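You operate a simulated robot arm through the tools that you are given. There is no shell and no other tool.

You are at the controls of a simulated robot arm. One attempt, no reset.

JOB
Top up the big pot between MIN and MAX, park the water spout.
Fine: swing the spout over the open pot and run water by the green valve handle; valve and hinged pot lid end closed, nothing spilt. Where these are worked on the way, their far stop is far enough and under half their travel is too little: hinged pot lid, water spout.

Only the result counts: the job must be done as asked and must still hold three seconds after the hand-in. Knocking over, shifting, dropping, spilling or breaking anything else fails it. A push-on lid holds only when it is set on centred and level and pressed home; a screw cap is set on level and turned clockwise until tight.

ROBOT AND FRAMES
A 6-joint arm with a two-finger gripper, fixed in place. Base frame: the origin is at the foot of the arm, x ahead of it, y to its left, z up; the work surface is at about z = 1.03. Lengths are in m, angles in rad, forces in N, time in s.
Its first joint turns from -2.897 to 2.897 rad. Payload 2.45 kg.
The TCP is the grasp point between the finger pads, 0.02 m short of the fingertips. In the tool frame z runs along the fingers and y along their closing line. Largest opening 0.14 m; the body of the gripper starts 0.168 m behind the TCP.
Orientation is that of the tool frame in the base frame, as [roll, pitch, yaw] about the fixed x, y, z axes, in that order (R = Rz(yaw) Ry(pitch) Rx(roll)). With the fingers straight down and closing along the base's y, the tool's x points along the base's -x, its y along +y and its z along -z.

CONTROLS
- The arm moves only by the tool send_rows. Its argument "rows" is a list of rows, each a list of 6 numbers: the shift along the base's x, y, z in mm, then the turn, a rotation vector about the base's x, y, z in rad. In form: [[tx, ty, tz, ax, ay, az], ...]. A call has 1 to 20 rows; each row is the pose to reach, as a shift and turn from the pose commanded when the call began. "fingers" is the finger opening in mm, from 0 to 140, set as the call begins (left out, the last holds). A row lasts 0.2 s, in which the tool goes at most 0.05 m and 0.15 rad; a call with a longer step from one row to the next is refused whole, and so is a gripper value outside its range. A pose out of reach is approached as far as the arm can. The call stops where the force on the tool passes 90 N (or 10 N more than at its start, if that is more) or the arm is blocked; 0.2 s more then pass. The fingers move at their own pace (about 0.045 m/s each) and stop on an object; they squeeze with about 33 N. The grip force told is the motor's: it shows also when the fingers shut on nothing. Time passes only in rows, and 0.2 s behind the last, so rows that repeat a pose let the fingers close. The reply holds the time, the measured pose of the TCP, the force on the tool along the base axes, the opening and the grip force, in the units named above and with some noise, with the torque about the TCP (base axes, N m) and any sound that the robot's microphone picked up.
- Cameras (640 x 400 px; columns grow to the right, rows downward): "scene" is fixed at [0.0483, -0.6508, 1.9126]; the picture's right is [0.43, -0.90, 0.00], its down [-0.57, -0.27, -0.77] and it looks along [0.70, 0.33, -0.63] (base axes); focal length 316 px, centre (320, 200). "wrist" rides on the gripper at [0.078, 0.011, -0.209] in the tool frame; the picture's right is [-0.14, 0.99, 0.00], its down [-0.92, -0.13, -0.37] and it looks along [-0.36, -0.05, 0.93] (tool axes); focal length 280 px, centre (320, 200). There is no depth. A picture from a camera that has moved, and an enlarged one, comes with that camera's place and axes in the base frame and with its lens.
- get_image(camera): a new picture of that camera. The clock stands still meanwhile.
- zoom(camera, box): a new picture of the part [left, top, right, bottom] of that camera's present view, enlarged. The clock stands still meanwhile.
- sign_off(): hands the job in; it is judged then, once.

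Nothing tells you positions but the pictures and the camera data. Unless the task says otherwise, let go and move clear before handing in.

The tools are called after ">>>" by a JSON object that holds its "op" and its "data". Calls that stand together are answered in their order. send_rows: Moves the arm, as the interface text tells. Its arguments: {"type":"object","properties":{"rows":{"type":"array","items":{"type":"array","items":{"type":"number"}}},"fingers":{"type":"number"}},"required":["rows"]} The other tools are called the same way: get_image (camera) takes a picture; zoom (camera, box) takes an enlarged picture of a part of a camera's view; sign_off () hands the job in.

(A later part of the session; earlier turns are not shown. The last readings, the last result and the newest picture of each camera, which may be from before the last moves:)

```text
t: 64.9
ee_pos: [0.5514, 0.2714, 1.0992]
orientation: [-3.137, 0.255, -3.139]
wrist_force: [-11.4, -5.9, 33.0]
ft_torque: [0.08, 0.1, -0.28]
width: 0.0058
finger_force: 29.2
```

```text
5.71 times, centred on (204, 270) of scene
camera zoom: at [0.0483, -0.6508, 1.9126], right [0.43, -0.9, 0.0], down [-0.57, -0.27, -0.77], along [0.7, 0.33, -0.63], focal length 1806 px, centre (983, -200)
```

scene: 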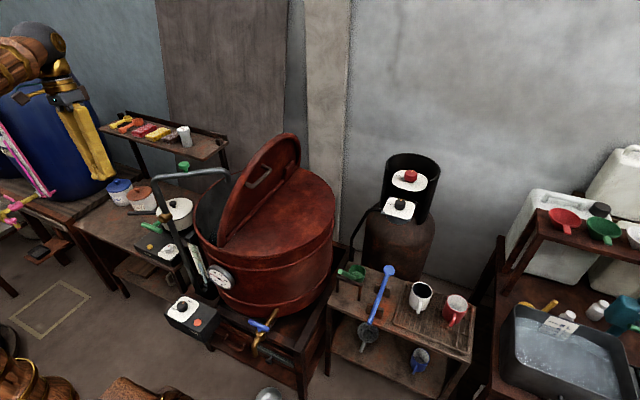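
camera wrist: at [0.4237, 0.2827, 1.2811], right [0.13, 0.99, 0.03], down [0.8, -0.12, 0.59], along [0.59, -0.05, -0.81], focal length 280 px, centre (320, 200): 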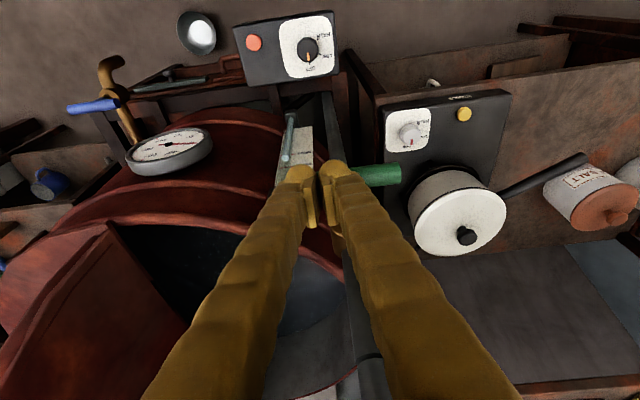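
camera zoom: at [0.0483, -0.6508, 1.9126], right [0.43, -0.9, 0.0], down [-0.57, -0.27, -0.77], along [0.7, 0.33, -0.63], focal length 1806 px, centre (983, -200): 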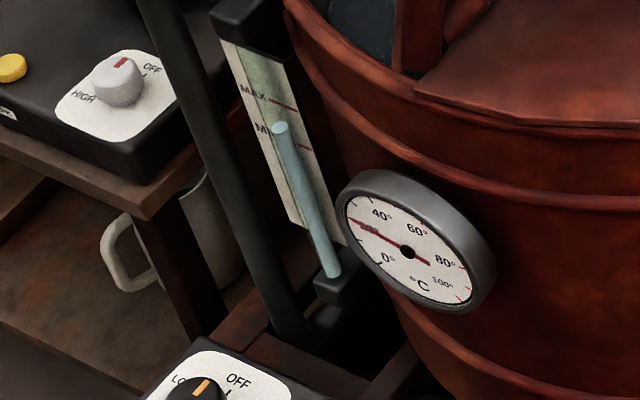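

The valve is back against its closed stop and the stream has stopped; the level sits between MIN and MAX. I'll lift off and check the handle and gauge.

>>> {"op": "send_rows", "data": {"rows": [[0, 0, 15, 0, 0, 0], [-5, 0, 50, 0, 0, 0], [-20, 0, 95, 0, 0, 0], [-40, 0, 140, 0, 0, 0], [-60, -10, 180, 0, 0, 0], [-60, -30, 220, 0, 0, 0]]}}

>>> {"op": "zoom", "data": {"camera": "scene", "box": [100, 170, 280, 290]}}

>>> {"op": "zoom", "data": {"camera": "wrist", "box": [200, 40, 440, 190]}}

>>> {"op": "zoom", "data": {"camera": "scene", "box": [185, 235, 217, 275]}}

```text
t: 66.3
ee_pos: [0.4879, 0.2394, 1.3192]
orientation: [-3.138, 0.253, -3.138]
wrist_force: [-0.4, 0.2, 0.8]
ft_torque: [-0.01, 0.04, -0.02]
width: 0.0001
finger_force: 29.4
```

```text
3.33 times, centred on (190, 230) of scene
camera zoom: at [0.0483, -0.6508, 1.9126], right [0.43, -0.9, 0.0], down [-0.57, -0.27, -0.77], along [0.7, 0.33, -0.63], focal length 1054 px, centre (753, 100)
```

zoom: 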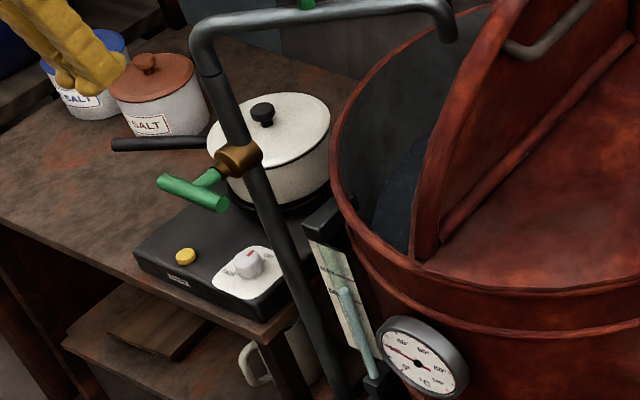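

```text
2.67 times, centred on (320, 115) of wrist
camera zoom: at [0.3614, 0.2516, 1.5021], right [0.13, 0.99, 0.03], down [0.8, -0.12, 0.59], along [0.59, -0.05, -0.81], focal length 748 px, centre (320, 427)
```

zoom: 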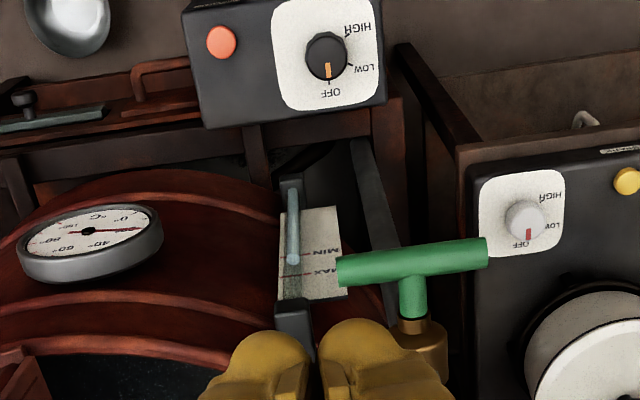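

```text
10.00 times, centred on (201, 255) of scene
camera zoom: at [0.0483, -0.6508, 1.9126], right [0.43, -0.9, 0.0], down [-0.57, -0.27, -0.77], along [0.7, 0.33, -0.63], focal length 3161 px, centre (1510, -350)
```

zoom: 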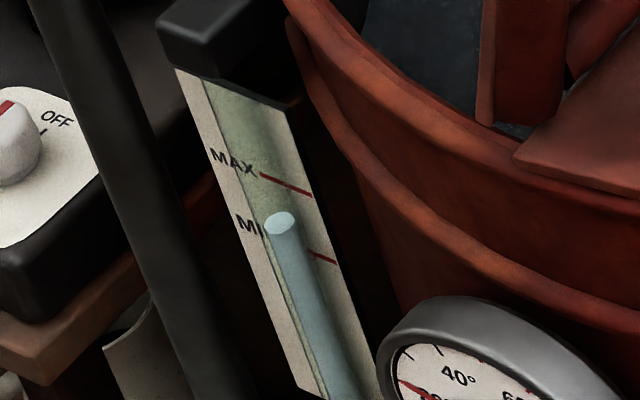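

The level is about 0.3–0.5 of the way from MIN to MAX. I'll compare the handle's angle with the original picture to make sure it is fully closed.

>>> {"op": "zoom", "data": {"camera": "scene", "box": [100, 170, 240, 270]}}

>>> {"op": "zoom", "data": {"camera": "scene", "box": [120, 220, 160, 245]}}

>>> {"op": "zoom", "data": {"camera": "scene", "box": [210, 160, 250, 200]}}

>>> {"op": "get_image", "data": {"camera": "wrist"}}

```text
4.00 times, centred on (170, 220) of scene
camera zoom: at [0.0483, -0.6508, 1.9126], right [0.43, -0.9, 0.0], down [-0.57, -0.27, -0.77], along [0.7, 0.33, -0.63], focal length 1264 px, centre (920, 120)
```

zoom: 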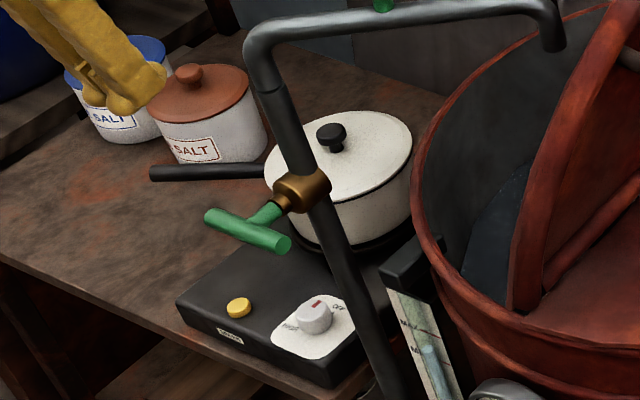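

```text
16.00 times, centred on (140, 232) of scene
camera zoom: at [0.0483, -0.6508, 1.9126], right [0.43, -0.9, 0.0], down [-0.57, -0.27, -0.77], along [0.7, 0.33, -0.63], focal length 5057 px, centre (3200, -320)
```

zoom: 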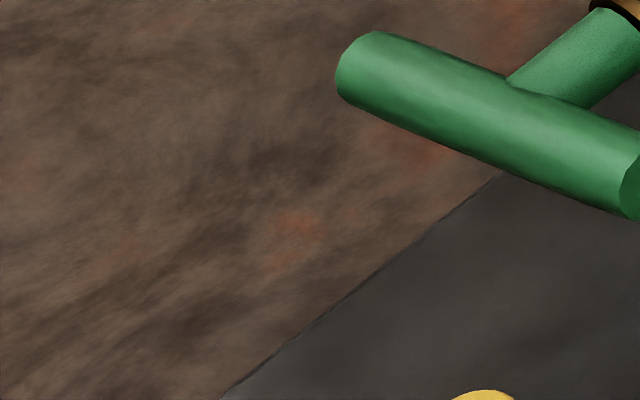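

```text
10.00 times, centred on (230, 180) of scene
camera zoom: at [0.0483, -0.6508, 1.9126], right [0.43, -0.9, 0.0], down [-0.57, -0.27, -0.77], along [0.7, 0.33, -0.63], focal length 3161 px, centre (1220, 400)
```

zoom: 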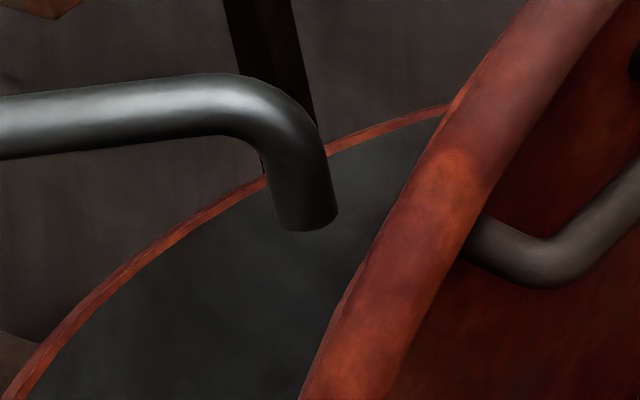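

```text
taken
camera wrist: at [0.3614, 0.2516, 1.5021], right [0.13, 0.99, 0.03], down [0.8, -0.12, 0.59], along [0.59, -0.05, -0.81], focal length 280 px, centre (320, 200)
```

wrist: 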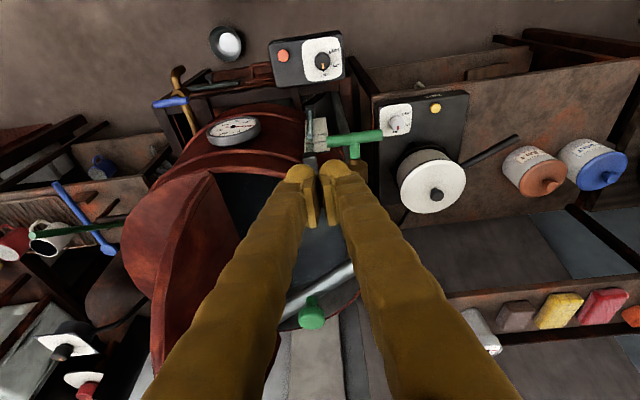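

The handle sits exactly as at the start and no water leaves the tip. Next I'll go back over the spout knob with the same hand orientation as before to swing it back.

>>> {"op": "send_rows", "data": {"rows": [[0, 0, 30, 0, 0.06, 0], [0, 0, 60, 0, 0.12, 0], [0, 0, 90, 0, 0.18, 0], [20, 0, 100, 0, 0.254, 0], [50, -5, 100, 0, 0.254, 0]], "fingers": 80}}

>>> {"op": "send_rows", "data": {"rows": [[20, -5, 0, 0, 0, -0.12], [40, -10, 0, 0, 0, -0.24], [60, -15, 0, 0, 0, -0.36], [80, -20, 0, 0, 0, -0.48], [100, -25, 0, 0, 0, -0.6], [120, -30, 0, 0, 0, -0.72], [140, -35, 0, 0, 0, -0.84], [160, -38, 0, 0, 0, -0.93], [166, -39, 0, 0, 0, -0.93], [166, -39, 0, 0, 0, -0.93]]}}

>>> {"op": "get_image", "data": {"camera": "wrist"}}

```text
t: 67.5
ee_pos: [0.5394, 0.2362, 1.4175]
orientation: [-3.138, 0.0, -3.138]
wrist_force: [0.2, 0.0, 0.8]
ft_torque: [0.04, -0.03, 0.01]
width: 0.08
finger_force: 0.1
```

```text
t: 69.7
ee_pos: [0.7074, 0.197, 1.4169]
orientation: [-3.137, 0.0, 2.216]
wrist_force: [-0.2, -0.4, 0.5]
ft_torque: [0.01, 0.0, 0.01]
width: 0.0798
finger_force: 0.1
```

```text
taken
camera wrist: at [0.6712, 0.2669, 1.6273], right [0.87, 0.48, 0.0], down [0.45, -0.81, 0.37], along [0.18, -0.32, -0.93], focal length 280 px, centre (320, 200)
```

wrist: 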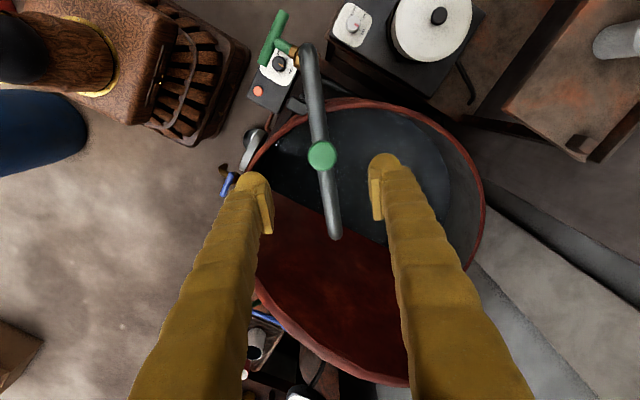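

The knob is centred between the fingers again. I'll descend and cage it.

>>> {"op": "send_rows", "data": {"rows": [[-1, 0, -45, 0, 0, 0], [-2, 0, -90, 0, 0, 0], [-2, 0, -120, 0, 0, 0], [-2, 0, -130, 0, 0, 0]]}}

>>> {"op": "send_rows", "data": {"rows": [[0, 0, 0, 0, 0, 0], [0, 0, 0, 0, 0, 0], [0, 0, 0, 0, 0, 0]], "fingers": 42}}

>>> {"op": "get_image", "data": {"camera": "wrist"}}

```text
t: 70.7
ee_pos: [0.705, 0.1952, 1.2869]
orientation: [-3.138, 0.0, 2.215]
wrist_force: [0.7, -0.5, 0.1]
ft_torque: [0.0, 0.01, -0.02]
width: 0.0798
finger_force: 0.1
```

```text
t: 71.5
ee_pos: [0.7058, 0.1945, 1.2868]
orientation: [-3.137, 0.001, 2.215]
wrist_force: [4.0, 2.1, -0.1]
ft_torque: [0.0, 0.03, 0.01]
width: 0.0447
finger_force: 2.8
```

```text
taken
camera wrist: at [0.669, 0.2659, 1.496], right [0.87, 0.48, 0.0], down [0.45, -0.81, 0.37], along [0.18, -0.32, -0.93], focal length 280 px, centre (320, 200)
```

wrist: 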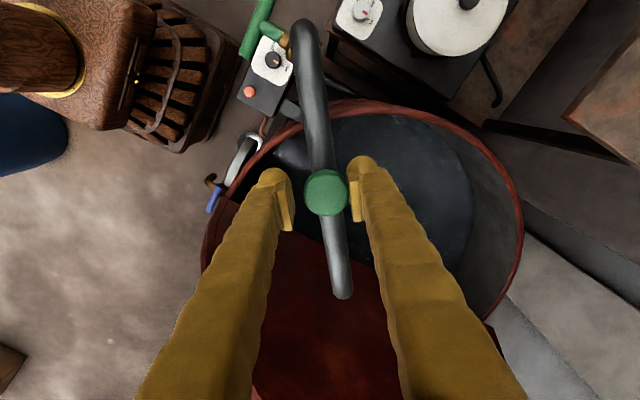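

Caged. I'll swing the spout back out along the same arc toward its parked position.

>>> {"op": "send_rows", "data": {"rows": [[8.7, 9.6, 0, 0, 0, 0.1], [17.7, 18.3, 0, 0, 0, 0.2], [25.7, 27.8, 0, 0, 0, 0.3], [32.8, 38.2, 0, 0, 0, 0.4], [38.8, 49.1, 0, 0, 0, 0.5], [43.6, 60.6, 0, 0, 0, 0.6], [47.3, 72.6, 0, 0, 0, 0.7], [49.8, 84.8, 0, 0, 0, 0.8], [51, 97.3, 0, 0, 0, 0.9], [51, 109.7, 0, 0, 0, 1.0], [49.8, 122.2, 0, 0, 0, 1.1], [47.3, 134.4, 0, 0, 0, 1.2]]}}

>>> {"op": "get_image", "data": {"camera": "wrist"}}

>>> {"op": "zoom", "data": {"camera": "scene", "box": [130, 130, 226, 240]}}

```text
t: 74.1
ee_pos: [0.7522, 0.3313, 1.2873]
orientation: [-3.138, 0.001, -2.868]
wrist_force: [-2.8, 0.4, -4.6]
ft_torque: [0.1, 0.05, -0.07]
width: 0.0416
finger_force: 0.1
```

```text
taken
camera wrist: at [0.6745, 0.3211, 1.4967], right [-0.14, 0.99, 0.0], down [0.92, 0.13, 0.37], along [0.37, 0.05, -0.93], focal length 280 px, centre (320, 200)
```

wrist: 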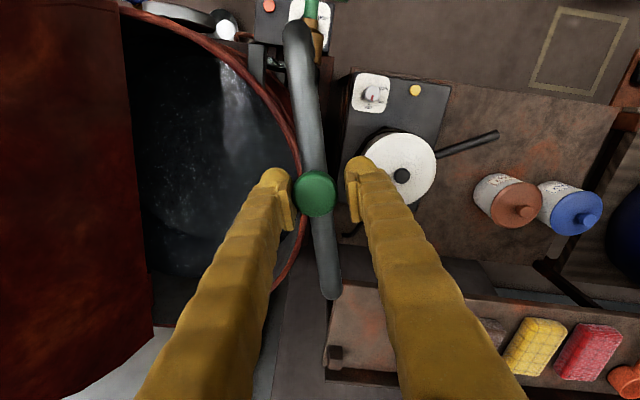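

```text
3.64 times, centred on (178, 185) of scene
camera zoom: at [0.0483, -0.6508, 1.9126], right [0.43, -0.9, 0.0], down [-0.57, -0.27, -0.77], along [0.7, 0.33, -0.63], focal length 1149 px, centre (836, 254)
```

zoom: 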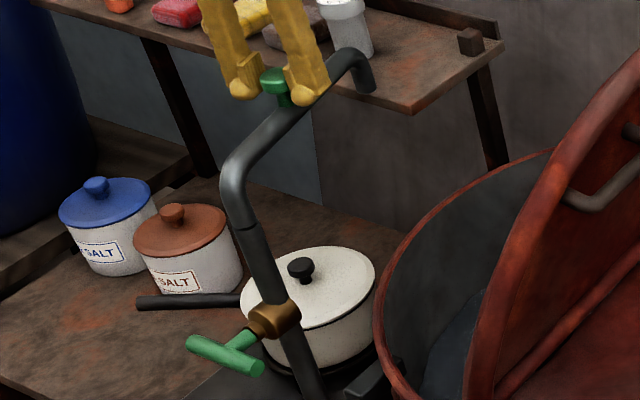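

Nearly parked; compared with the first picture it is about 3 mm short. I'll nudge on gently until it reaches its parked stop.

>>> {"op": "send_rows", "data": {"rows": [[-1, 2, 0, 0, 0, 0.02], [-1.5, 4, 0, 0, 0, 0.03], [-2, 5.5, 0, 0, 0, 0.04]]}}

>>> {"op": "get_image", "data": {"camera": "wrist"}}

>>> {"op": "zoom", "data": {"camera": "scene", "box": [130, 130, 226, 240]}}

```text
t: 74.9
ee_pos: [0.7503, 0.3367, 1.2887]
orientation: [-3.136, 0.001, -2.828]
wrist_force: [-1.2, -5.9, -4.4]
ft_torque: [0.13, 0.02, -0.03]
width: 0.0451
finger_force: 2.0
```

```text
taken
camera wrist: at [0.6731, 0.3231, 1.4968], right [-0.17, 0.98, 0.0], down [0.91, 0.16, 0.37], along [0.36, 0.06, -0.93], focal length 280 px, centre (320, 200)
```

wrist: 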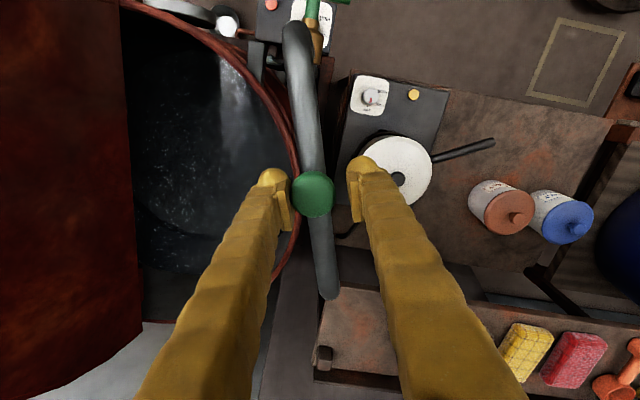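

```text
3.64 times, centred on (178, 185) of scene
camera zoom: at [0.0483, -0.6508, 1.9126], right [0.43, -0.9, 0.0], down [-0.57, -0.27, -0.77], along [0.7, 0.33, -0.63], focal length 1149 px, centre (836, 254)
```

zoom: 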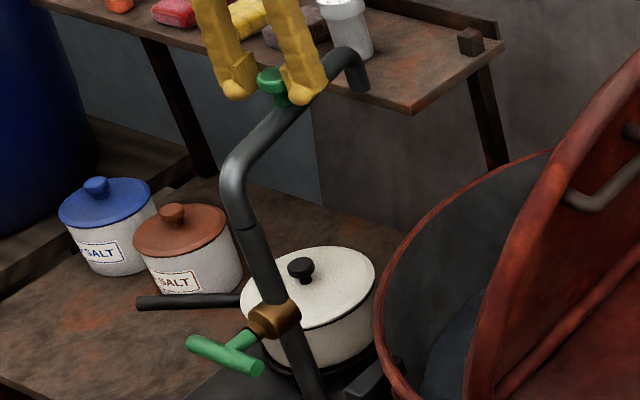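

It's now against its parked stop (small reaction, finger pushed back). One more light press, then open and lift clear.

>>> {"op": "send_rows", "data": {"rows": [[0, 3, 0, 0, 0, 0], [0, 3, 0, 0, 0, 0], [0, -2, 0, 0, 0, 0]]}}

>>> {"op": "send_rows", "data": {"rows": [[0, 0, 0, 0, 0, 0], [0, 0, 0, 0, 0, 0], [0, 0, 0, 0, 0, 0], [0, 0, 20, 0, 0, 0], [0, 0, 60, 0, 0, 0], [0, 0, 105, 0, 0, 0], [-10, -10, 150, 0, 0, 0]], "fingers": 90}}

>>> {"op": "get_image", "data": {"camera": "wrist"}}

>>> {"op": "zoom", "data": {"camera": "scene", "box": [130, 130, 226, 240]}}

```text
t: 75.7
ee_pos: [0.7499, 0.3355, 1.2869]
orientation: [-3.141, 0.001, -2.827]
wrist_force: [0.9, -1.8, -1.3]
ft_torque: [0.0, -0.02, 0.06]
width: 0.0433
finger_force: 1.3
```

```text
t: 77.3
ee_pos: [0.7388, 0.3233, 1.4396]
orientation: [-3.14, -0.001, -2.828]
wrist_force: [0.4, 0.4, 0.1]
ft_torque: [-0.05, 0.03, 0.02]
width: 0.0901
finger_force: 0.1
```

```text
taken
camera wrist: at [0.6623, 0.3125, 1.6482], right [-0.17, 0.98, 0.0], down [0.92, 0.16, 0.37], along [0.36, 0.06, -0.93], focal length 280 px, centre (320, 200)
```

wrist: 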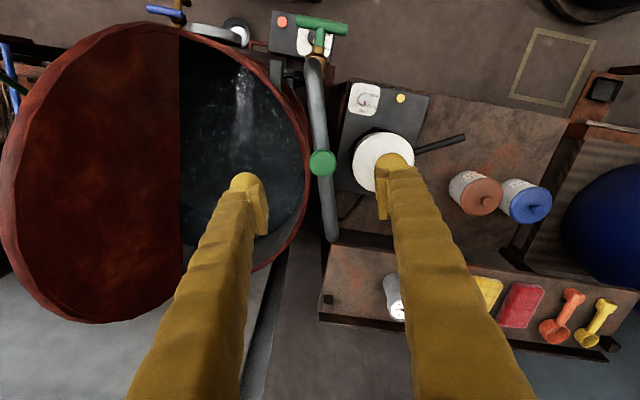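

```text
3.64 times, centred on (178, 185) of scene
camera zoom: at [0.0483, -0.6508, 1.9126], right [0.43, -0.9, 0.0], down [-0.57, -0.27, -0.77], along [0.7, 0.33, -0.63], focal length 1149 px, centre (836, 254)
```

zoom: 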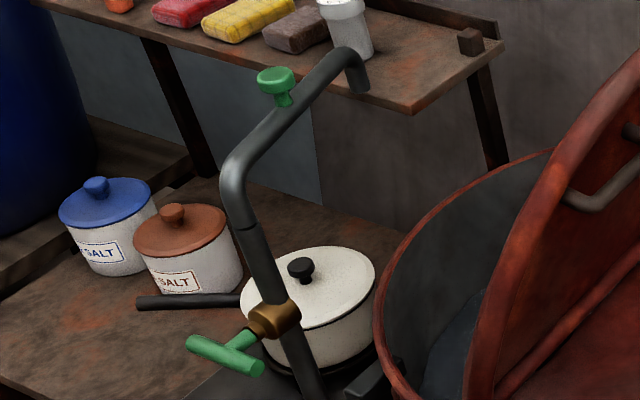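

The spout looks exactly as at the start. Now I'll go back over to the −y side of the open lid to take hold of its handle and lower it.

>>> {"op": "send_rows", "data": {"rows": [[0, -5, 45, 0, 0, -0.03], [-8, -45, 65, 0, 0, -0.06], [-16, -90, 65, 0, 0, -0.09], [-24, -137, 65, 0, 0, -0.12], [-32, -184, 65, 0, 0, -0.15], [-40, -231, 65, 0, 0, -0.18], [-48, -278, 65, 0, 0, -0.21], [-56, -325, 65, 0, 0, -0.24], [-64, -372, 65, 0, 0, -0.27], [-74, -419, 65, 0, 0, -0.3], [-84, -460, 62, 0, 0, -0.314], [-91, -490, 60, 0, 0, -0.314], [-91, -500, 60, 0, 0, -0.314]], "fingers": 60}}

>>> {"op": "send_rows", "data": {"rows": [[15, -2, -18, 0.13, 0, 0], [30, -4, -36, 0.26, 0, 0], [45, -6, -54, 0.39, 0, 0], [60, -8, -72, 0.52, 0, 0], [75, -10, -90, 0.65, 0, 0], [90, -12, -108, 0.78, 0, 0], [105, -14, -126, 0.91, 0, 0], [120, -16, -144, 1.04, 0, 0], [135, -18, -162, 1.17, 0, 0], [150, -20, -180, 1.3, 0, 0], [150, -20, -190, 1.43, 0, 0], [150, -20, -190, 1.5, 0, 0]]}}

>>> {"op": "get_image", "data": {"camera": "wrist"}}

>>> {"op": "get_image", "data": {"camera": "scene"}}

```text
t: 80.1
ee_pos: [0.6513, -0.1773, 1.4985]
orientation: [-3.137, 0.001, 3.141]
wrist_force: [0.0, 0.2, -1.5]
ft_torque: [0.01, -0.01, 0.0]
width: 0.0604
finger_force: 0.0
```

```text
t: 82.7
ee_pos: [0.8045, -0.1735, 1.2962]
orientation: [1.655, 0.002, 3.112]
wrist_force: [0.3, -0.1, -0.2]
ft_torque: [-0.02, -0.02, 0.0]
width: 0.0601
finger_force: 0.0
out of reach, approached as far as the arm can: row 11, 12
```

```text
taken
camera wrist: at [0.7213, -0.3787, 1.3256], right [0.14, 0.08, 0.99], down [0.91, -0.41, -0.09], along [0.39, 0.91, -0.13], focal length 280 px, centre (320, 200)
```

wrist: 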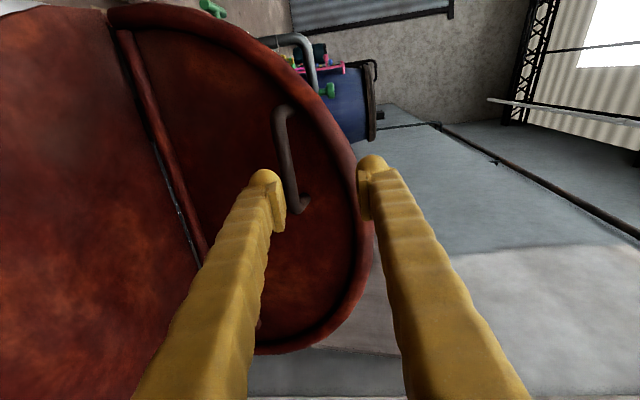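

```text
taken
```

scene: 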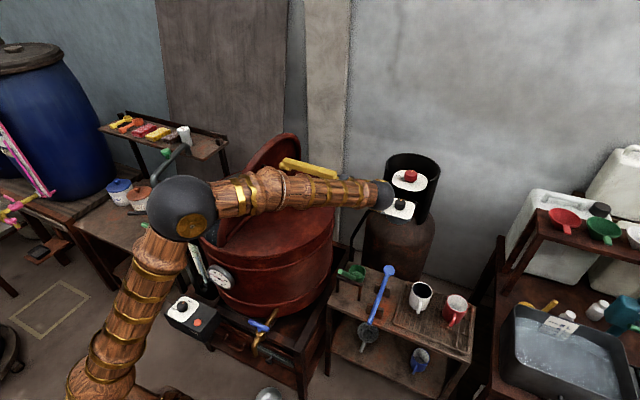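

The bar of the open lid is at about (0.807, −0.05, 1.249), so the hinge is near (y 0.018, z 1.035) and the lid stands at ~96°. I'll line up in front of the bar and check before gripping.

>>> {"op": "send_rows", "data": {"rows": [[0, 10, -20, 0, 0, 0], [0, 30, -40, 0, 0, 0], [0, 60, -46, 0, 0, 0], [0, 70, -46, 0, 0, 0]], "fingers": 50}}

>>> {"op": "get_image", "data": {"camera": "wrist"}}

>>> {"op": "zoom", "data": {"camera": "scene", "box": [210, 120, 330, 220]}}

```text
t: 83.7
ee_pos: [0.8043, -0.1044, 1.2513]
orientation: [1.644, -0.002, 3.14]
wrist_force: [0.2, 0.5, 0.1]
ft_torque: [0.02, 0.02, -0.01]
width: 0.0502
finger_force: 0.0
```

```text
taken
camera wrist: at [0.7278, -0.3113, 1.2773], right [0.14, 0.07, 0.99], down [0.92, -0.38, -0.1], along [0.37, 0.92, -0.12], focal length 280 px, centre (320, 200)
```

wrist: 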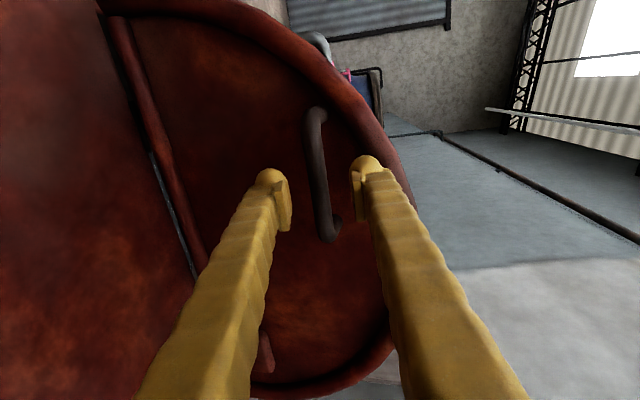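

```text
4.00 times, centred on (270, 170) of scene
camera zoom: at [0.0483, -0.6508, 1.9126], right [0.43, -0.9, 0.0], down [-0.57, -0.27, -0.77], along [0.7, 0.33, -0.63], focal length 1264 px, centre (520, 320)
```

zoom: 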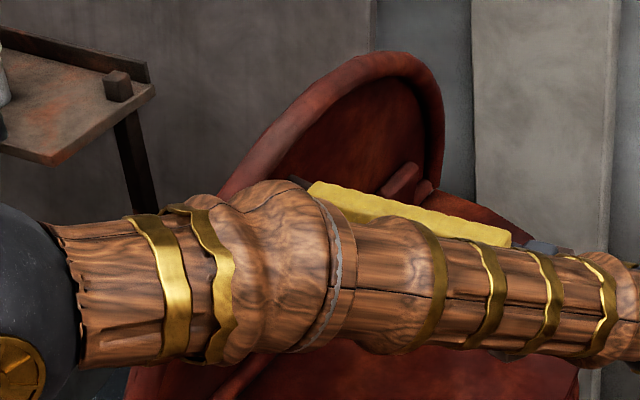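

The bar is centred between the fingers, about 5–6 cm ahead. I'll advance so the bar sits well inside the pads, then close.

>>> {"op": "send_rows", "data": {"rows": [[0, 20, -2, 0, 0, 0], [0, 40, -4, 0, 0, 0], [0, 55, -4, 0, 0, 0], [0, 64, -4, 0, 0, 0]]}}

>>> {"op": "get_image", "data": {"camera": "wrist"}}

```text
t: 84.7
ee_pos: [0.8056, -0.0417, 1.2467]
orientation: [1.644, 0.0, 3.141]
wrist_force: [0.1, -0.8, 0.8]
ft_torque: [0.05, -0.02, -0.02]
width: 0.0502
finger_force: 0.2
```

```text
taken
camera wrist: at [0.7276, -0.2481, 1.273], right [0.14, 0.07, 0.99], down [0.92, -0.38, -0.1], along [0.37, 0.92, -0.12], focal length 280 px, centre (320, 200)
```

wrist: 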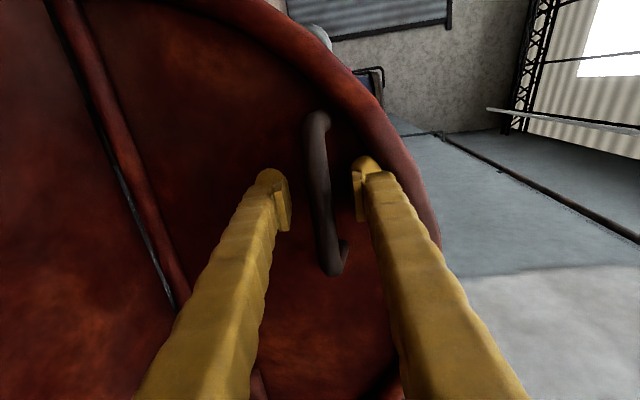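

The bar is close to the grasp point; I'll go 10 mm deeper and close the fingers.

>>> {"op": "send_rows", "data": {"rows": [[0, 5, 0, 0, 0, 0], [0, 10, 0, 0, 0, 0]]}}

>>> {"op": "send_rows", "data": {"rows": [[0, 0, 0, 0, 0, 0], [0, 0, 0, 0, 0, 0], [0, 0, 0, 0, 0, 0], [0, 0, 0, 0, 0, 0]], "fingers": 18}}

>>> {"op": "get_image", "data": {"camera": "wrist"}}

```text
t: 85.3
ee_pos: [0.8046, -0.0306, 1.2464]
orientation: [1.644, 0.0, 3.141]
wrist_force: [0.1, -1.3, 0.0]
ft_torque: [0.07, -0.03, -0.02]
width: 0.0502
finger_force: 0.2
```

```text
t: 86.3
ee_pos: [0.8049, -0.031, 1.2466]
orientation: [1.642, 0.0, -3.14]
wrist_force: [-0.7, -2.1, 1.9]
ft_torque: [0.01, -0.01, -0.01]
width: 0.0188
finger_force: 0.7
```

```text
taken
camera wrist: at [0.7273, -0.2382, 1.2729], right [0.14, 0.07, 0.99], down [0.92, -0.38, -0.1], along [0.37, 0.92, -0.12], focal length 280 px, centre (320, 200)
```

wrist: 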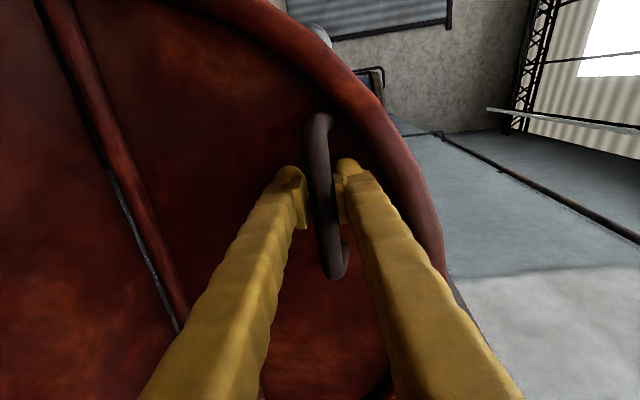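

The bar is loosely caged. I'll squeeze firmly and start swinging the lid back, a few steps first to check the forces.

>>> {"op": "send_rows", "data": {"rows": [[0, 0, 0, 0, 0, 0], [0, 0, 0.5, 0, 0, 0], [0, 0, 0.5, 0, 0, 0]], "fingers": 0}}

>>> {"op": "send_rows", "data": {"rows": [[0, 10.8, 2.5, -0.036, 0, 0], [0, 21.6, 4.3, -0.073, 0, 0], [0, 32.5, 5.6, -0.11, 0, 0], [0, 43.6, 6.3, -0.146, 0, 0]]}}

>>> {"op": "get_image", "data": {"camera": "wrist"}}

```text
t: 87.1
ee_pos: [0.8042, -0.0304, 1.2482]
orientation: [1.644, 0.002, 3.14]
wrist_force: [9.5, -15.3, 45.5]
ft_torque: [-0.71, 0.19, 0.19]
width: 0.0123
finger_force: 38.7
```

```text
t: 88.1
ee_pos: [0.8039, 0.0124, 1.2563]
orientation: [1.788, 0.003, 3.141]
wrist_force: [39.6, -8.6, 80.3]
ft_torque: [-0.99, 0.58, 0.59]
width: 0.0123
finger_force: 39.2
```

```text
taken
camera wrist: at [0.7264, -0.1877, 1.3109], right [0.14, 0.21, 0.97], down [0.92, -0.39, -0.04], along [0.37, 0.9, -0.25], focal length 280 px, centre (320, 200)
```

wrist: 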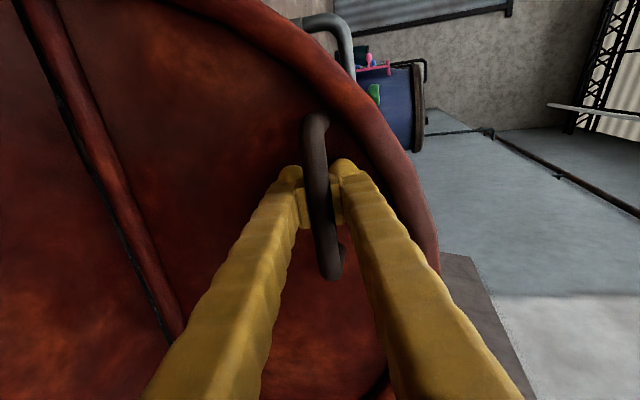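

The grip is firm but I'm loading the bar vertically (80 N up on the tool), meaning the bar runs a few mm higher than my path. I'll raise a little to unload before going on.

>>> {"op": "send_rows", "data": {"rows": [[0, 0, 1.5, 0, 0, 0], [0, 0, 3, 0, 0, 0]]}}

```text
t: 88.7
ee_pos: [0.8041, 0.0126, 1.2562]
orientation: [1.792, -0.004, 3.14]
wrist_force: [19.3, -4.5, 38.6]
ft_torque: [-0.36, -0.34, -0.35]
width: 0.0118
finger_force: 38.9
```

Force halved. I'll raise another 2.5 mm to null it.

>>> {"op": "send_rows", "data": {"rows": [[0, 0, 1.5, 0, 0, 0], [0.5, 0, 2.5, 0, 0, 0]]}}

```text
t: 89.3
ee_pos: [0.8042, 0.0128, 1.2562]
orientation: [1.792, -0.006, -3.14]
wrist_force: [-11.3, 1.1, -24.2]
ft_torque: [0.3, -0.78, -0.57]
width: 0.0117
finger_force: 39.0
```

The pose readings now give a good fit: hinge at (y 0.028, z 1.044), bar radius 0.216. I'll continue the closing arc with that, two steps at a time.

>>> {"op": "send_rows", "data": {"rows": [[0, 10.7, -0.4, -0.036, 0, 0], [0, 21.3, -0.2, -0.072, 0, 0], [0, 32, -0.7, -0.108, 0, 0], [0, 42.7, -1.7, -0.144, 0, 0]]}}

```text
t: 90.2
ee_pos: [0.8051, 0.049, 1.255]
orientation: [1.915, -0.004, 3.141]
wrist_force: [3.4, -1.6, -8.5]
ft_torque: [0.18, -0.5, 0.25]
width: 0.0124
finger_force: 38.9
stopped in row 4: the force on the tool passed its limit at 92 N (the readings are from after the stop); the commanded pose is now the measured one
```

It stopped on force again near the same place as during opening. I'll look at what is touching.

>>> {"op": "get_image", "data": {"camera": "wrist"}}

>>> {"op": "get_image", "data": {"camera": "scene"}}

>>> {"op": "zoom", "data": {"camera": "wrist", "box": [260, 90, 400, 290]}}

>>> {"op": "zoom", "data": {"camera": "scene", "box": [180, 110, 340, 230]}}

```text
taken
camera wrist: at [0.728, -0.1442, 1.336], right [0.14, 0.33, 0.93], down [0.92, -0.39, 0.0], along [0.36, 0.86, -0.36], focal length 280 px, centre (320, 200)
```

wrist: 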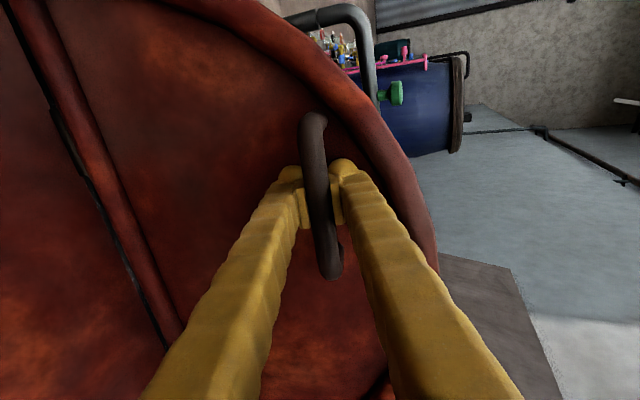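

```text
taken
```

scene: 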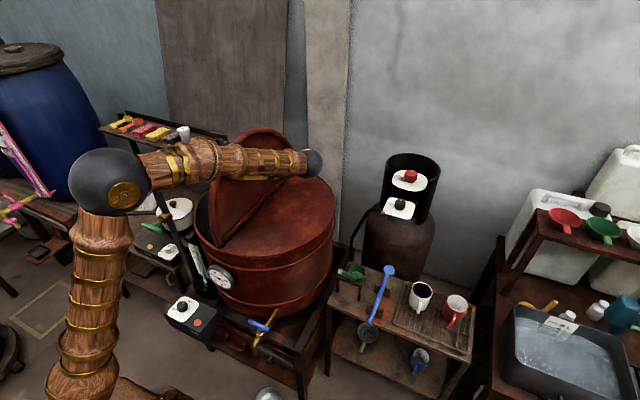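

```text
2.00 times, centred on (330, 190) of wrist
camera zoom: at [0.728, -0.1442, 1.336], right [0.14, 0.33, 0.93], down [0.92, -0.39, 0.0], along [0.36, 0.86, -0.36], focal length 561 px, centre (300, 220)
```

zoom: 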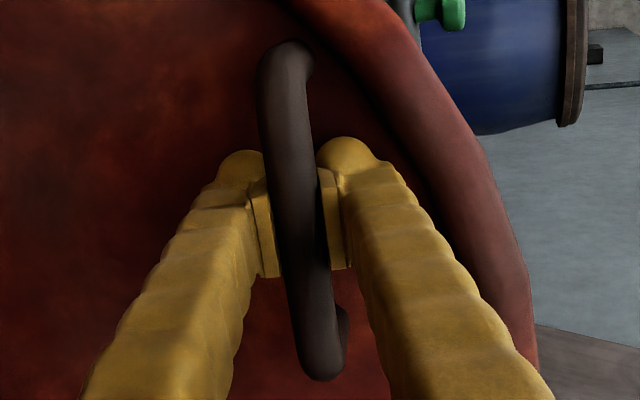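

```text
3.33 times, centred on (260, 170) of scene
camera zoom: at [0.0483, -0.6508, 1.9126], right [0.43, -0.9, 0.0], down [-0.57, -0.27, -0.77], along [0.7, 0.33, -0.63], focal length 1054 px, centre (520, 300)
```

zoom: 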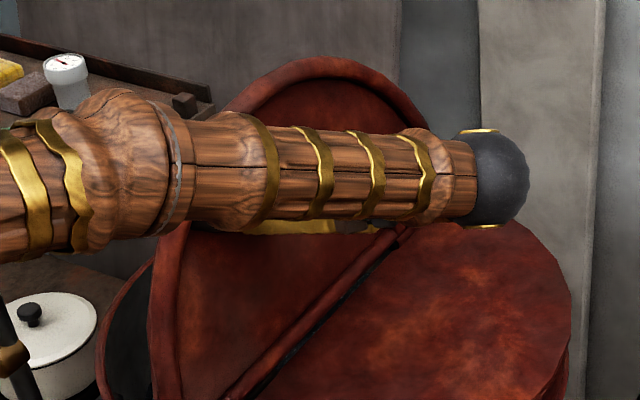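

The lid is near 77° with the bar deep in the pads, so nothing else is in contact. I'll creep forward in small steps to see which direction resists.

>>> {"op": "send_rows", "data": {"rows": [[0, 2, 0, -0.008, 0, 0], [0, 4, -0.3, -0.016, 0, 0]]}}

>>> {"op": "send_rows", "data": {"rows": [[0, 2, -0.3, -0.008, 0, 0], [0, 4, -0.6, -0.016, 0, 0]]}}

```text
t: 90.8
ee_pos: [0.8044, 0.0526, 1.2542]
orientation: [1.931, -0.006, -3.141]
wrist_force: [-4.0, -1.6, -15.1]
ft_torque: [0.27, -0.64, 0.02]
width: 0.0121
finger_force: 38.3
```

```text
t: 91.4
ee_pos: [0.8051, 0.0568, 1.253]
orientation: [1.946, -0.005, -3.14]
wrist_force: [-6.4, -3.0, -22.9]
ft_torque: [0.38, -0.51, 0.28]
width: 0.0118
finger_force: 39.0
```

The arm is drifting slightly above the bar's arc (z force growing negative). I'll correct down a millimetre and follow a steeper slope.

>>> {"op": "send_rows", "data": {"rows": [[0, 4, -1.7, -0.014, 0, 0], [0, 8, -2.6, -0.029, 0, 0], [0, 12, -3.6, -0.044, 0, 0]]}}

```text
t: 92.2
ee_pos: [0.8037, 0.0691, 1.2518]
orientation: [1.989, -0.005, 3.138]
wrist_force: [1.1, -1.6, -8.3]
ft_torque: [0.13, -0.42, 0.24]
width: 0.012
finger_force: 38.3
```

Following well now. I'll continue along the arc in moderate steps, correcting by the force readings.

>>> {"op": "send_rows", "data": {"rows": [[0, 10.8, -2.7, -0.0375, 0, 0], [0, 21.3, -5.6, -0.075, 0, 0]]}}

>>> {"op": "send_rows", "data": {"rows": [[0, 10.4, -3.6, -0.0375, 0, 0], [0, 20.6, -7.3, -0.075, 0, 0]]}}

```text
t: 92.8
ee_pos: [0.8054, 0.0901, 1.2459]
orientation: [2.063, -0.005, 3.14]
wrist_force: [4.9, 1.1, 2.8]
ft_torque: [-0.03, -0.27, 0.49]
width: 0.012
finger_force: 39.2
```

```text
t: 93.4
ee_pos: [0.8049, 0.1096, 1.2377]
orientation: [2.14, -0.005, -3.141]
wrist_force: [-8.6, 5.6, 10.3]
ft_torque: [-0.14, -0.3, 0.46]
width: 0.012
finger_force: 38.9
```

Forces are low. Continuing.

>>> {"op": "send_rows", "data": {"rows": [[0, 10, -4.2, -0.0375, 0, 0], [0, 19.9, -9, -0.075, 0, 0], [0, 29.4, -14.5, -0.1125, 0, 0], [0, 38.7, -20.4, -0.15, 0, 0]]}}

>>> {"op": "send_rows", "data": {"rows": [[0, 8.9, -6.3, -0.0375, 0, 0], [0, 17.6, -13.1, -0.075, 0, 0]]}}

```text
t: 94.4
ee_pos: [0.8051, 0.1503, 1.217]
orientation: [2.29, -0.002, 3.139]
wrist_force: [-12.0, 12.9, 14.8]
ft_torque: [-0.25, -0.36, 0.36]
width: 0.0121
finger_force: 39.1
```

```text
t: 95.0
ee_pos: [0.8048, 0.1676, 1.2027]
orientation: [2.366, -0.005, 3.139]
wrist_force: [-3.5, 14.5, 12.5]
ft_torque: [-0.27, -0.17, 0.58]
width: 0.0124
finger_force: 38.9
```

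Still light. Continuing the descent.

>>> {"op": "send_rows", "data": {"rows": [[0, 8.6, -7, -0.0375, 0, 0], [0, 16.7, -14.4, -0.075, 0, 0], [0, 24.3, -22.4, -0.1125, 0, 0], [0, 31.4, -30.8, -0.15, 0, 0]]}}

>>> {"op": "get_image", "data": {"camera": "wrist"}}

>>> {"op": "get_image", "data": {"camera": "scene"}}

```text
t: 96.0
ee_pos: [0.8046, 0.1991, 1.1732]
orientation: [2.518, -0.004, 3.139]
wrist_force: [9.4, 15.0, 7.8]
ft_torque: [-0.24, 0.0, 0.64]
width: 0.012
finger_force: 39.0
```

```text
taken
camera wrist: at [0.7282, 0.0857, 1.3492], right [0.14, 0.8, 0.58], down [0.92, -0.32, 0.22], along [0.36, 0.5, -0.78], focal length 280 px, centre (320, 200)
```

wrist: 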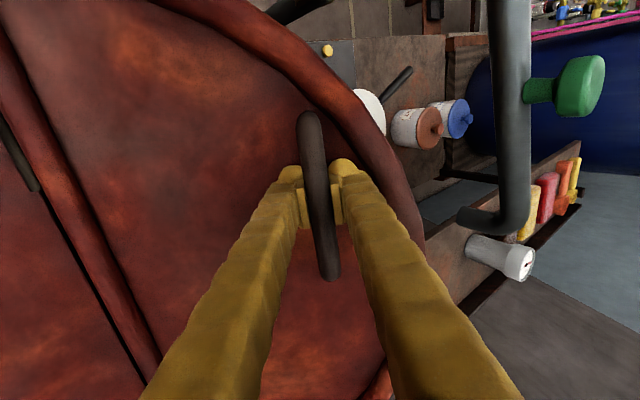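

```text
taken
```

scene: 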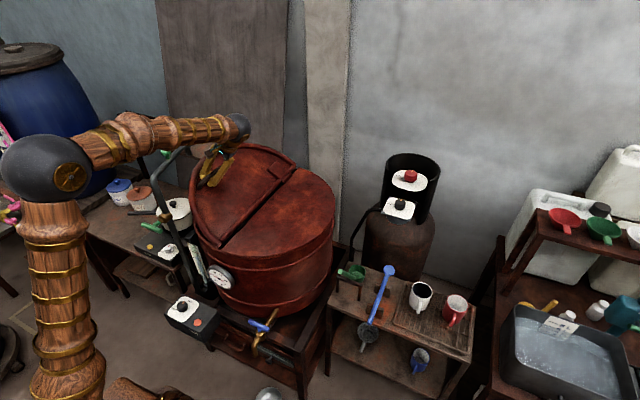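

The lid is about 31° from closed and well controlled. I'll keep lowering.

>>> {"op": "send_rows", "data": {"rows": [[0, 7, -8.7, -0.0375, 0, 0], [0, 13.4, -17.7, -0.075, 0, 0], [0, 19.2, -27.1, -0.1125, 0, 0], [0, 24.6, -36.7, -0.15, 0, 0]]}}

>>> {"op": "send_rows", "data": {"rows": [[0, 4.8, -10, -0.0375, 0, 0], [0, 9.4, -20, -0.075, 0, 0]]}}

```text
t: 97.0
ee_pos: [0.8052, 0.2227, 1.1364]
orientation: [2.665, -0.003, 3.138]
wrist_force: [16.4, 10.7, 0.1]
ft_torque: [-0.12, 0.07, 0.66]
width: 0.0121
finger_force: 39.3
```

```text
t: 97.6
ee_pos: [0.8048, 0.2328, 1.1158]
orientation: [2.744, -0.003, 3.139]
wrist_force: [27.3, 7.5, -1.5]
ft_torque: [-0.11, 0.24, 0.65]
width: 0.0119
finger_force: 39.5
```

Nearly down. I'll lower the last steps gently and watch for contact.

>>> {"op": "send_rows", "data": {"rows": [[0.5, 3.6, -10.4, -0.03, 0, 0], [1, 7, -20.9, -0.06, 0, 0], [1, 9.9, -31.6, -0.09, 0, 0]]}}

>>> {"op": "zoom", "data": {"camera": "scene", "box": [185, 130, 315, 255]}}

>>> {"op": "get_image", "data": {"camera": "wrist"}}

```text
t: 98.4
ee_pos: [0.8049, 0.2432, 1.0847]
orientation: [2.832, -0.005, 3.138]
wrist_force: [-8.8, 29.6, 7.1]
ft_torque: [-0.94, 0.31, 0.55]
width: 0.012
finger_force: 38.8
```

```text
3.20 times, centred on (250, 192) of scene
camera zoom: at [0.0483, -0.6508, 1.9126], right [0.43, -0.9, 0.0], down [-0.57, -0.27, -0.77], along [0.7, 0.33, -0.63], focal length 1012 px, centre (544, 224)
```

zoom: 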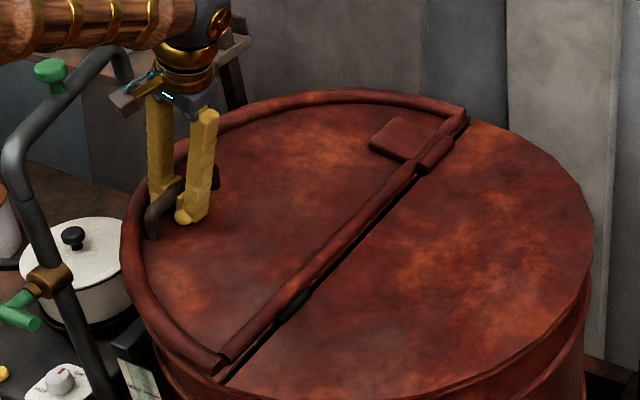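

```text
taken
camera wrist: at [0.7284, 0.1902, 1.2871], right [0.14, 0.94, 0.3], down [0.92, -0.24, 0.31], along [0.36, 0.24, -0.9], focal length 280 px, centre (320, 200)
```

wrist: 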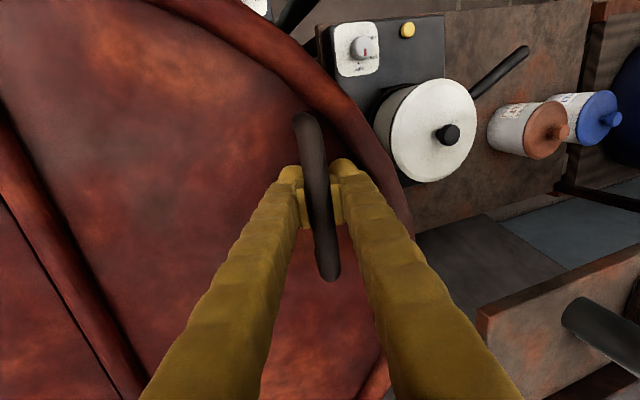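

Lid looks almost closed. I'll compare with the original closed view and press down a few mm more.

>>> {"op": "zoom", "data": {"camera": "scene", "box": [185, 150, 315, 255]}}

>>> {"op": "send_rows", "data": {"rows": [[0, 0.8, -3, 0, 0, 0], [0, 1.5, -6, 0, 0, 0]]}}

>>> {"op": "zoom", "data": {"camera": "scene", "box": [185, 150, 315, 255]}}

```text
3.81 times, centred on (250, 202) of scene
camera zoom: at [0.0483, -0.6508, 1.9126], right [0.43, -0.9, 0.0], down [-0.57, -0.27, -0.77], along [0.7, 0.33, -0.63], focal length 1204 px, centre (587, 190)
```

zoom: 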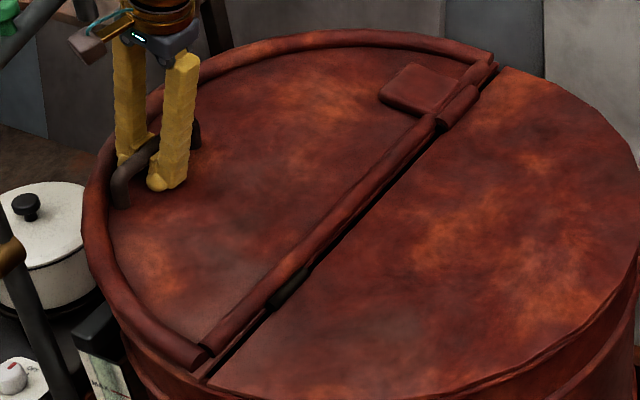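

```text
t: 99.0
ee_pos: [0.8055, 0.2432, 1.0791]
orientation: [2.829, -0.004, 3.137]
wrist_force: [-21.9, 42.1, 9.9]
ft_torque: [-1.49, -0.32, 0.35]
width: 0.0119
finger_force: 39.6
```

```text
3.81 times, centred on (250, 202) of scene
camera zoom: at [0.0483, -0.6508, 1.9126], right [0.43, -0.9, 0.0], down [-0.57, -0.27, -0.77], along [0.7, 0.33, -0.63], focal length 1204 px, centre (587, 190)
```

zoom: 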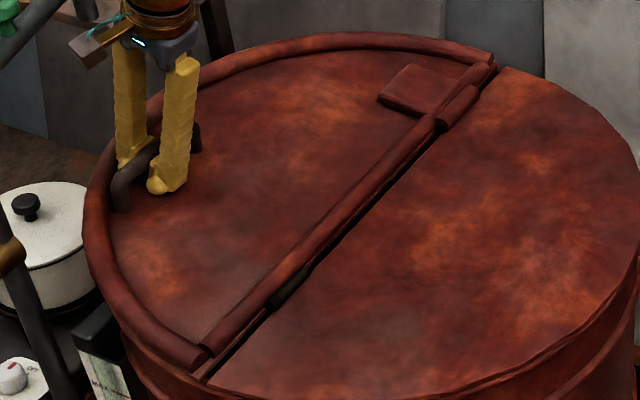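

The lid is still about 2 cm above its seat at the handle. I'll shift y slightly to unload and continue down.

>>> {"op": "send_rows", "data": {"rows": [[-0.5, 1.7, -3, -0.01, 0, 0], [-0.8, 2.5, -7, -0.02, 0, 0]]}}

>>> {"op": "send_rows", "data": {"rows": [[0, 0.8, -4, -0.01, 0, 0], [0, 1.5, -8, -0.02, 0, 0]]}}

>>> {"op": "zoom", "data": {"camera": "scene", "box": [185, 150, 315, 255]}}

```text
t: 99.6
ee_pos: [0.8045, 0.2468, 1.0719]
orientation: [2.852, -0.001, 3.137]
wrist_force: [-6.2, 22.1, 4.5]
ft_torque: [-1.09, -0.2, 0.4]
width: 0.0124
finger_force: 38.7
```

```text
t: 100.2
ee_pos: [0.8044, 0.248, 1.0645]
orientation: [2.873, -0.001, 3.137]
wrist_force: [7.8, 16.8, 2.5]
ft_torque: [-1.03, -0.35, 0.44]
width: 0.0123
finger_force: 38.8
```

```text
3.81 times, centred on (250, 202) of scene
camera zoom: at [0.0483, -0.6508, 1.9126], right [0.43, -0.9, 0.0], down [-0.57, -0.27, -0.77], along [0.7, 0.33, -0.63], focal length 1204 px, centre (587, 190)
```

zoom: 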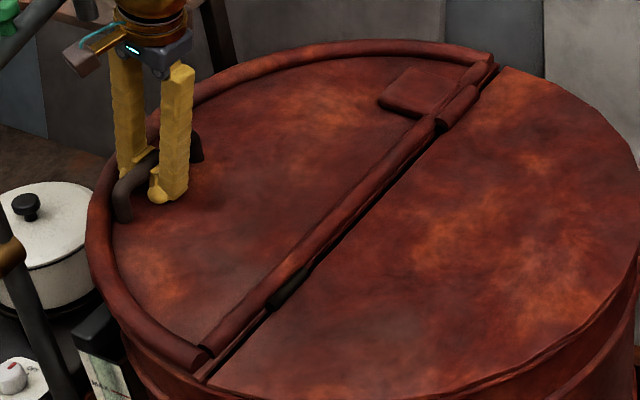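

About 1 cm left. Continuing down until it seats.

>>> {"op": "send_rows", "data": {"rows": [[0, 1, -4, -0.01, 0, 0], [0, 1.5, -7, -0.015, 0, 0]]}}

>>> {"op": "send_rows", "data": {"rows": [[0, 0.3, -2, 0, 0, 0], [0, 0.5, -4, 0, 0, 0]]}}

>>> {"op": "zoom", "data": {"camera": "scene", "box": [185, 150, 315, 255]}}

```text
t: 100.8
ee_pos: [0.805, 0.2496, 1.0572]
orientation: [2.888, -0.004, 3.137]
wrist_force: [2.1, 4.4, -1.1]
ft_torque: [-0.69, -0.33, 0.45]
width: 0.0123
finger_force: 39.1
```

```text
t: 101.4
ee_pos: [0.8041, 0.2501, 1.0532]
orientation: [2.884, -0.004, 3.139]
wrist_force: [0.8, 0.7, 1.3]
ft_torque: [-0.51, 0.06, 0.44]
width: 0.0123
finger_force: 39.1
```

```text
3.81 times, centred on (250, 202) of scene
camera zoom: at [0.0483, -0.6508, 1.9126], right [0.43, -0.9, 0.0], down [-0.57, -0.27, -0.77], along [0.7, 0.33, -0.63], focal length 1204 px, centre (587, 190)
```

zoom: 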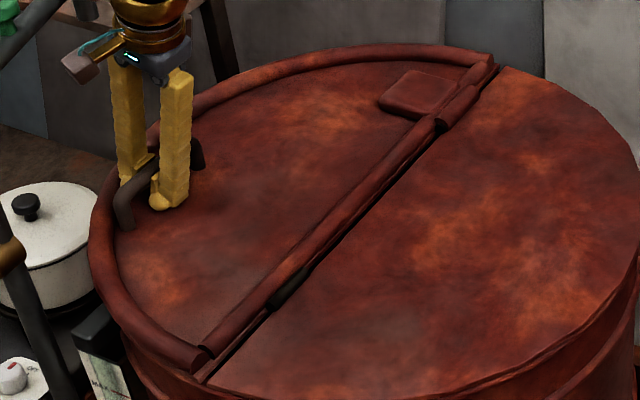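

The lid matches the original closed picture within a pixel or so. I'll press down gently to confirm it is seated.

>>> {"op": "send_rows", "data": {"rows": [[0, 0.2, -2, 0, 0, 0], [0, 0.3, -4, 0, 0, 0]]}}

>>> {"op": "zoom", "data": {"camera": "scene", "box": [185, 150, 315, 255]}}

```text
t: 102.0
ee_pos: [0.8049, 0.2486, 1.0528]
orientation: [2.885, 0.002, 3.137]
wrist_force: [4.9, -12.4, 49.5]
ft_torque: [-0.57, 0.63, 0.46]
width: 0.0117
finger_force: 39.3
```

```text
3.81 times, centred on (250, 202) of scene
camera zoom: at [0.0483, -0.6508, 1.9126], right [0.43, -0.9, 0.0], down [-0.57, -0.27, -0.77], along [0.7, 0.33, -0.63], focal length 1204 px, centre (587, 190)
```

zoom: 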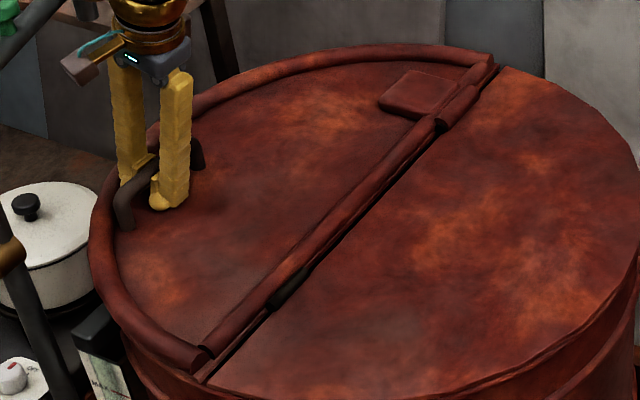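

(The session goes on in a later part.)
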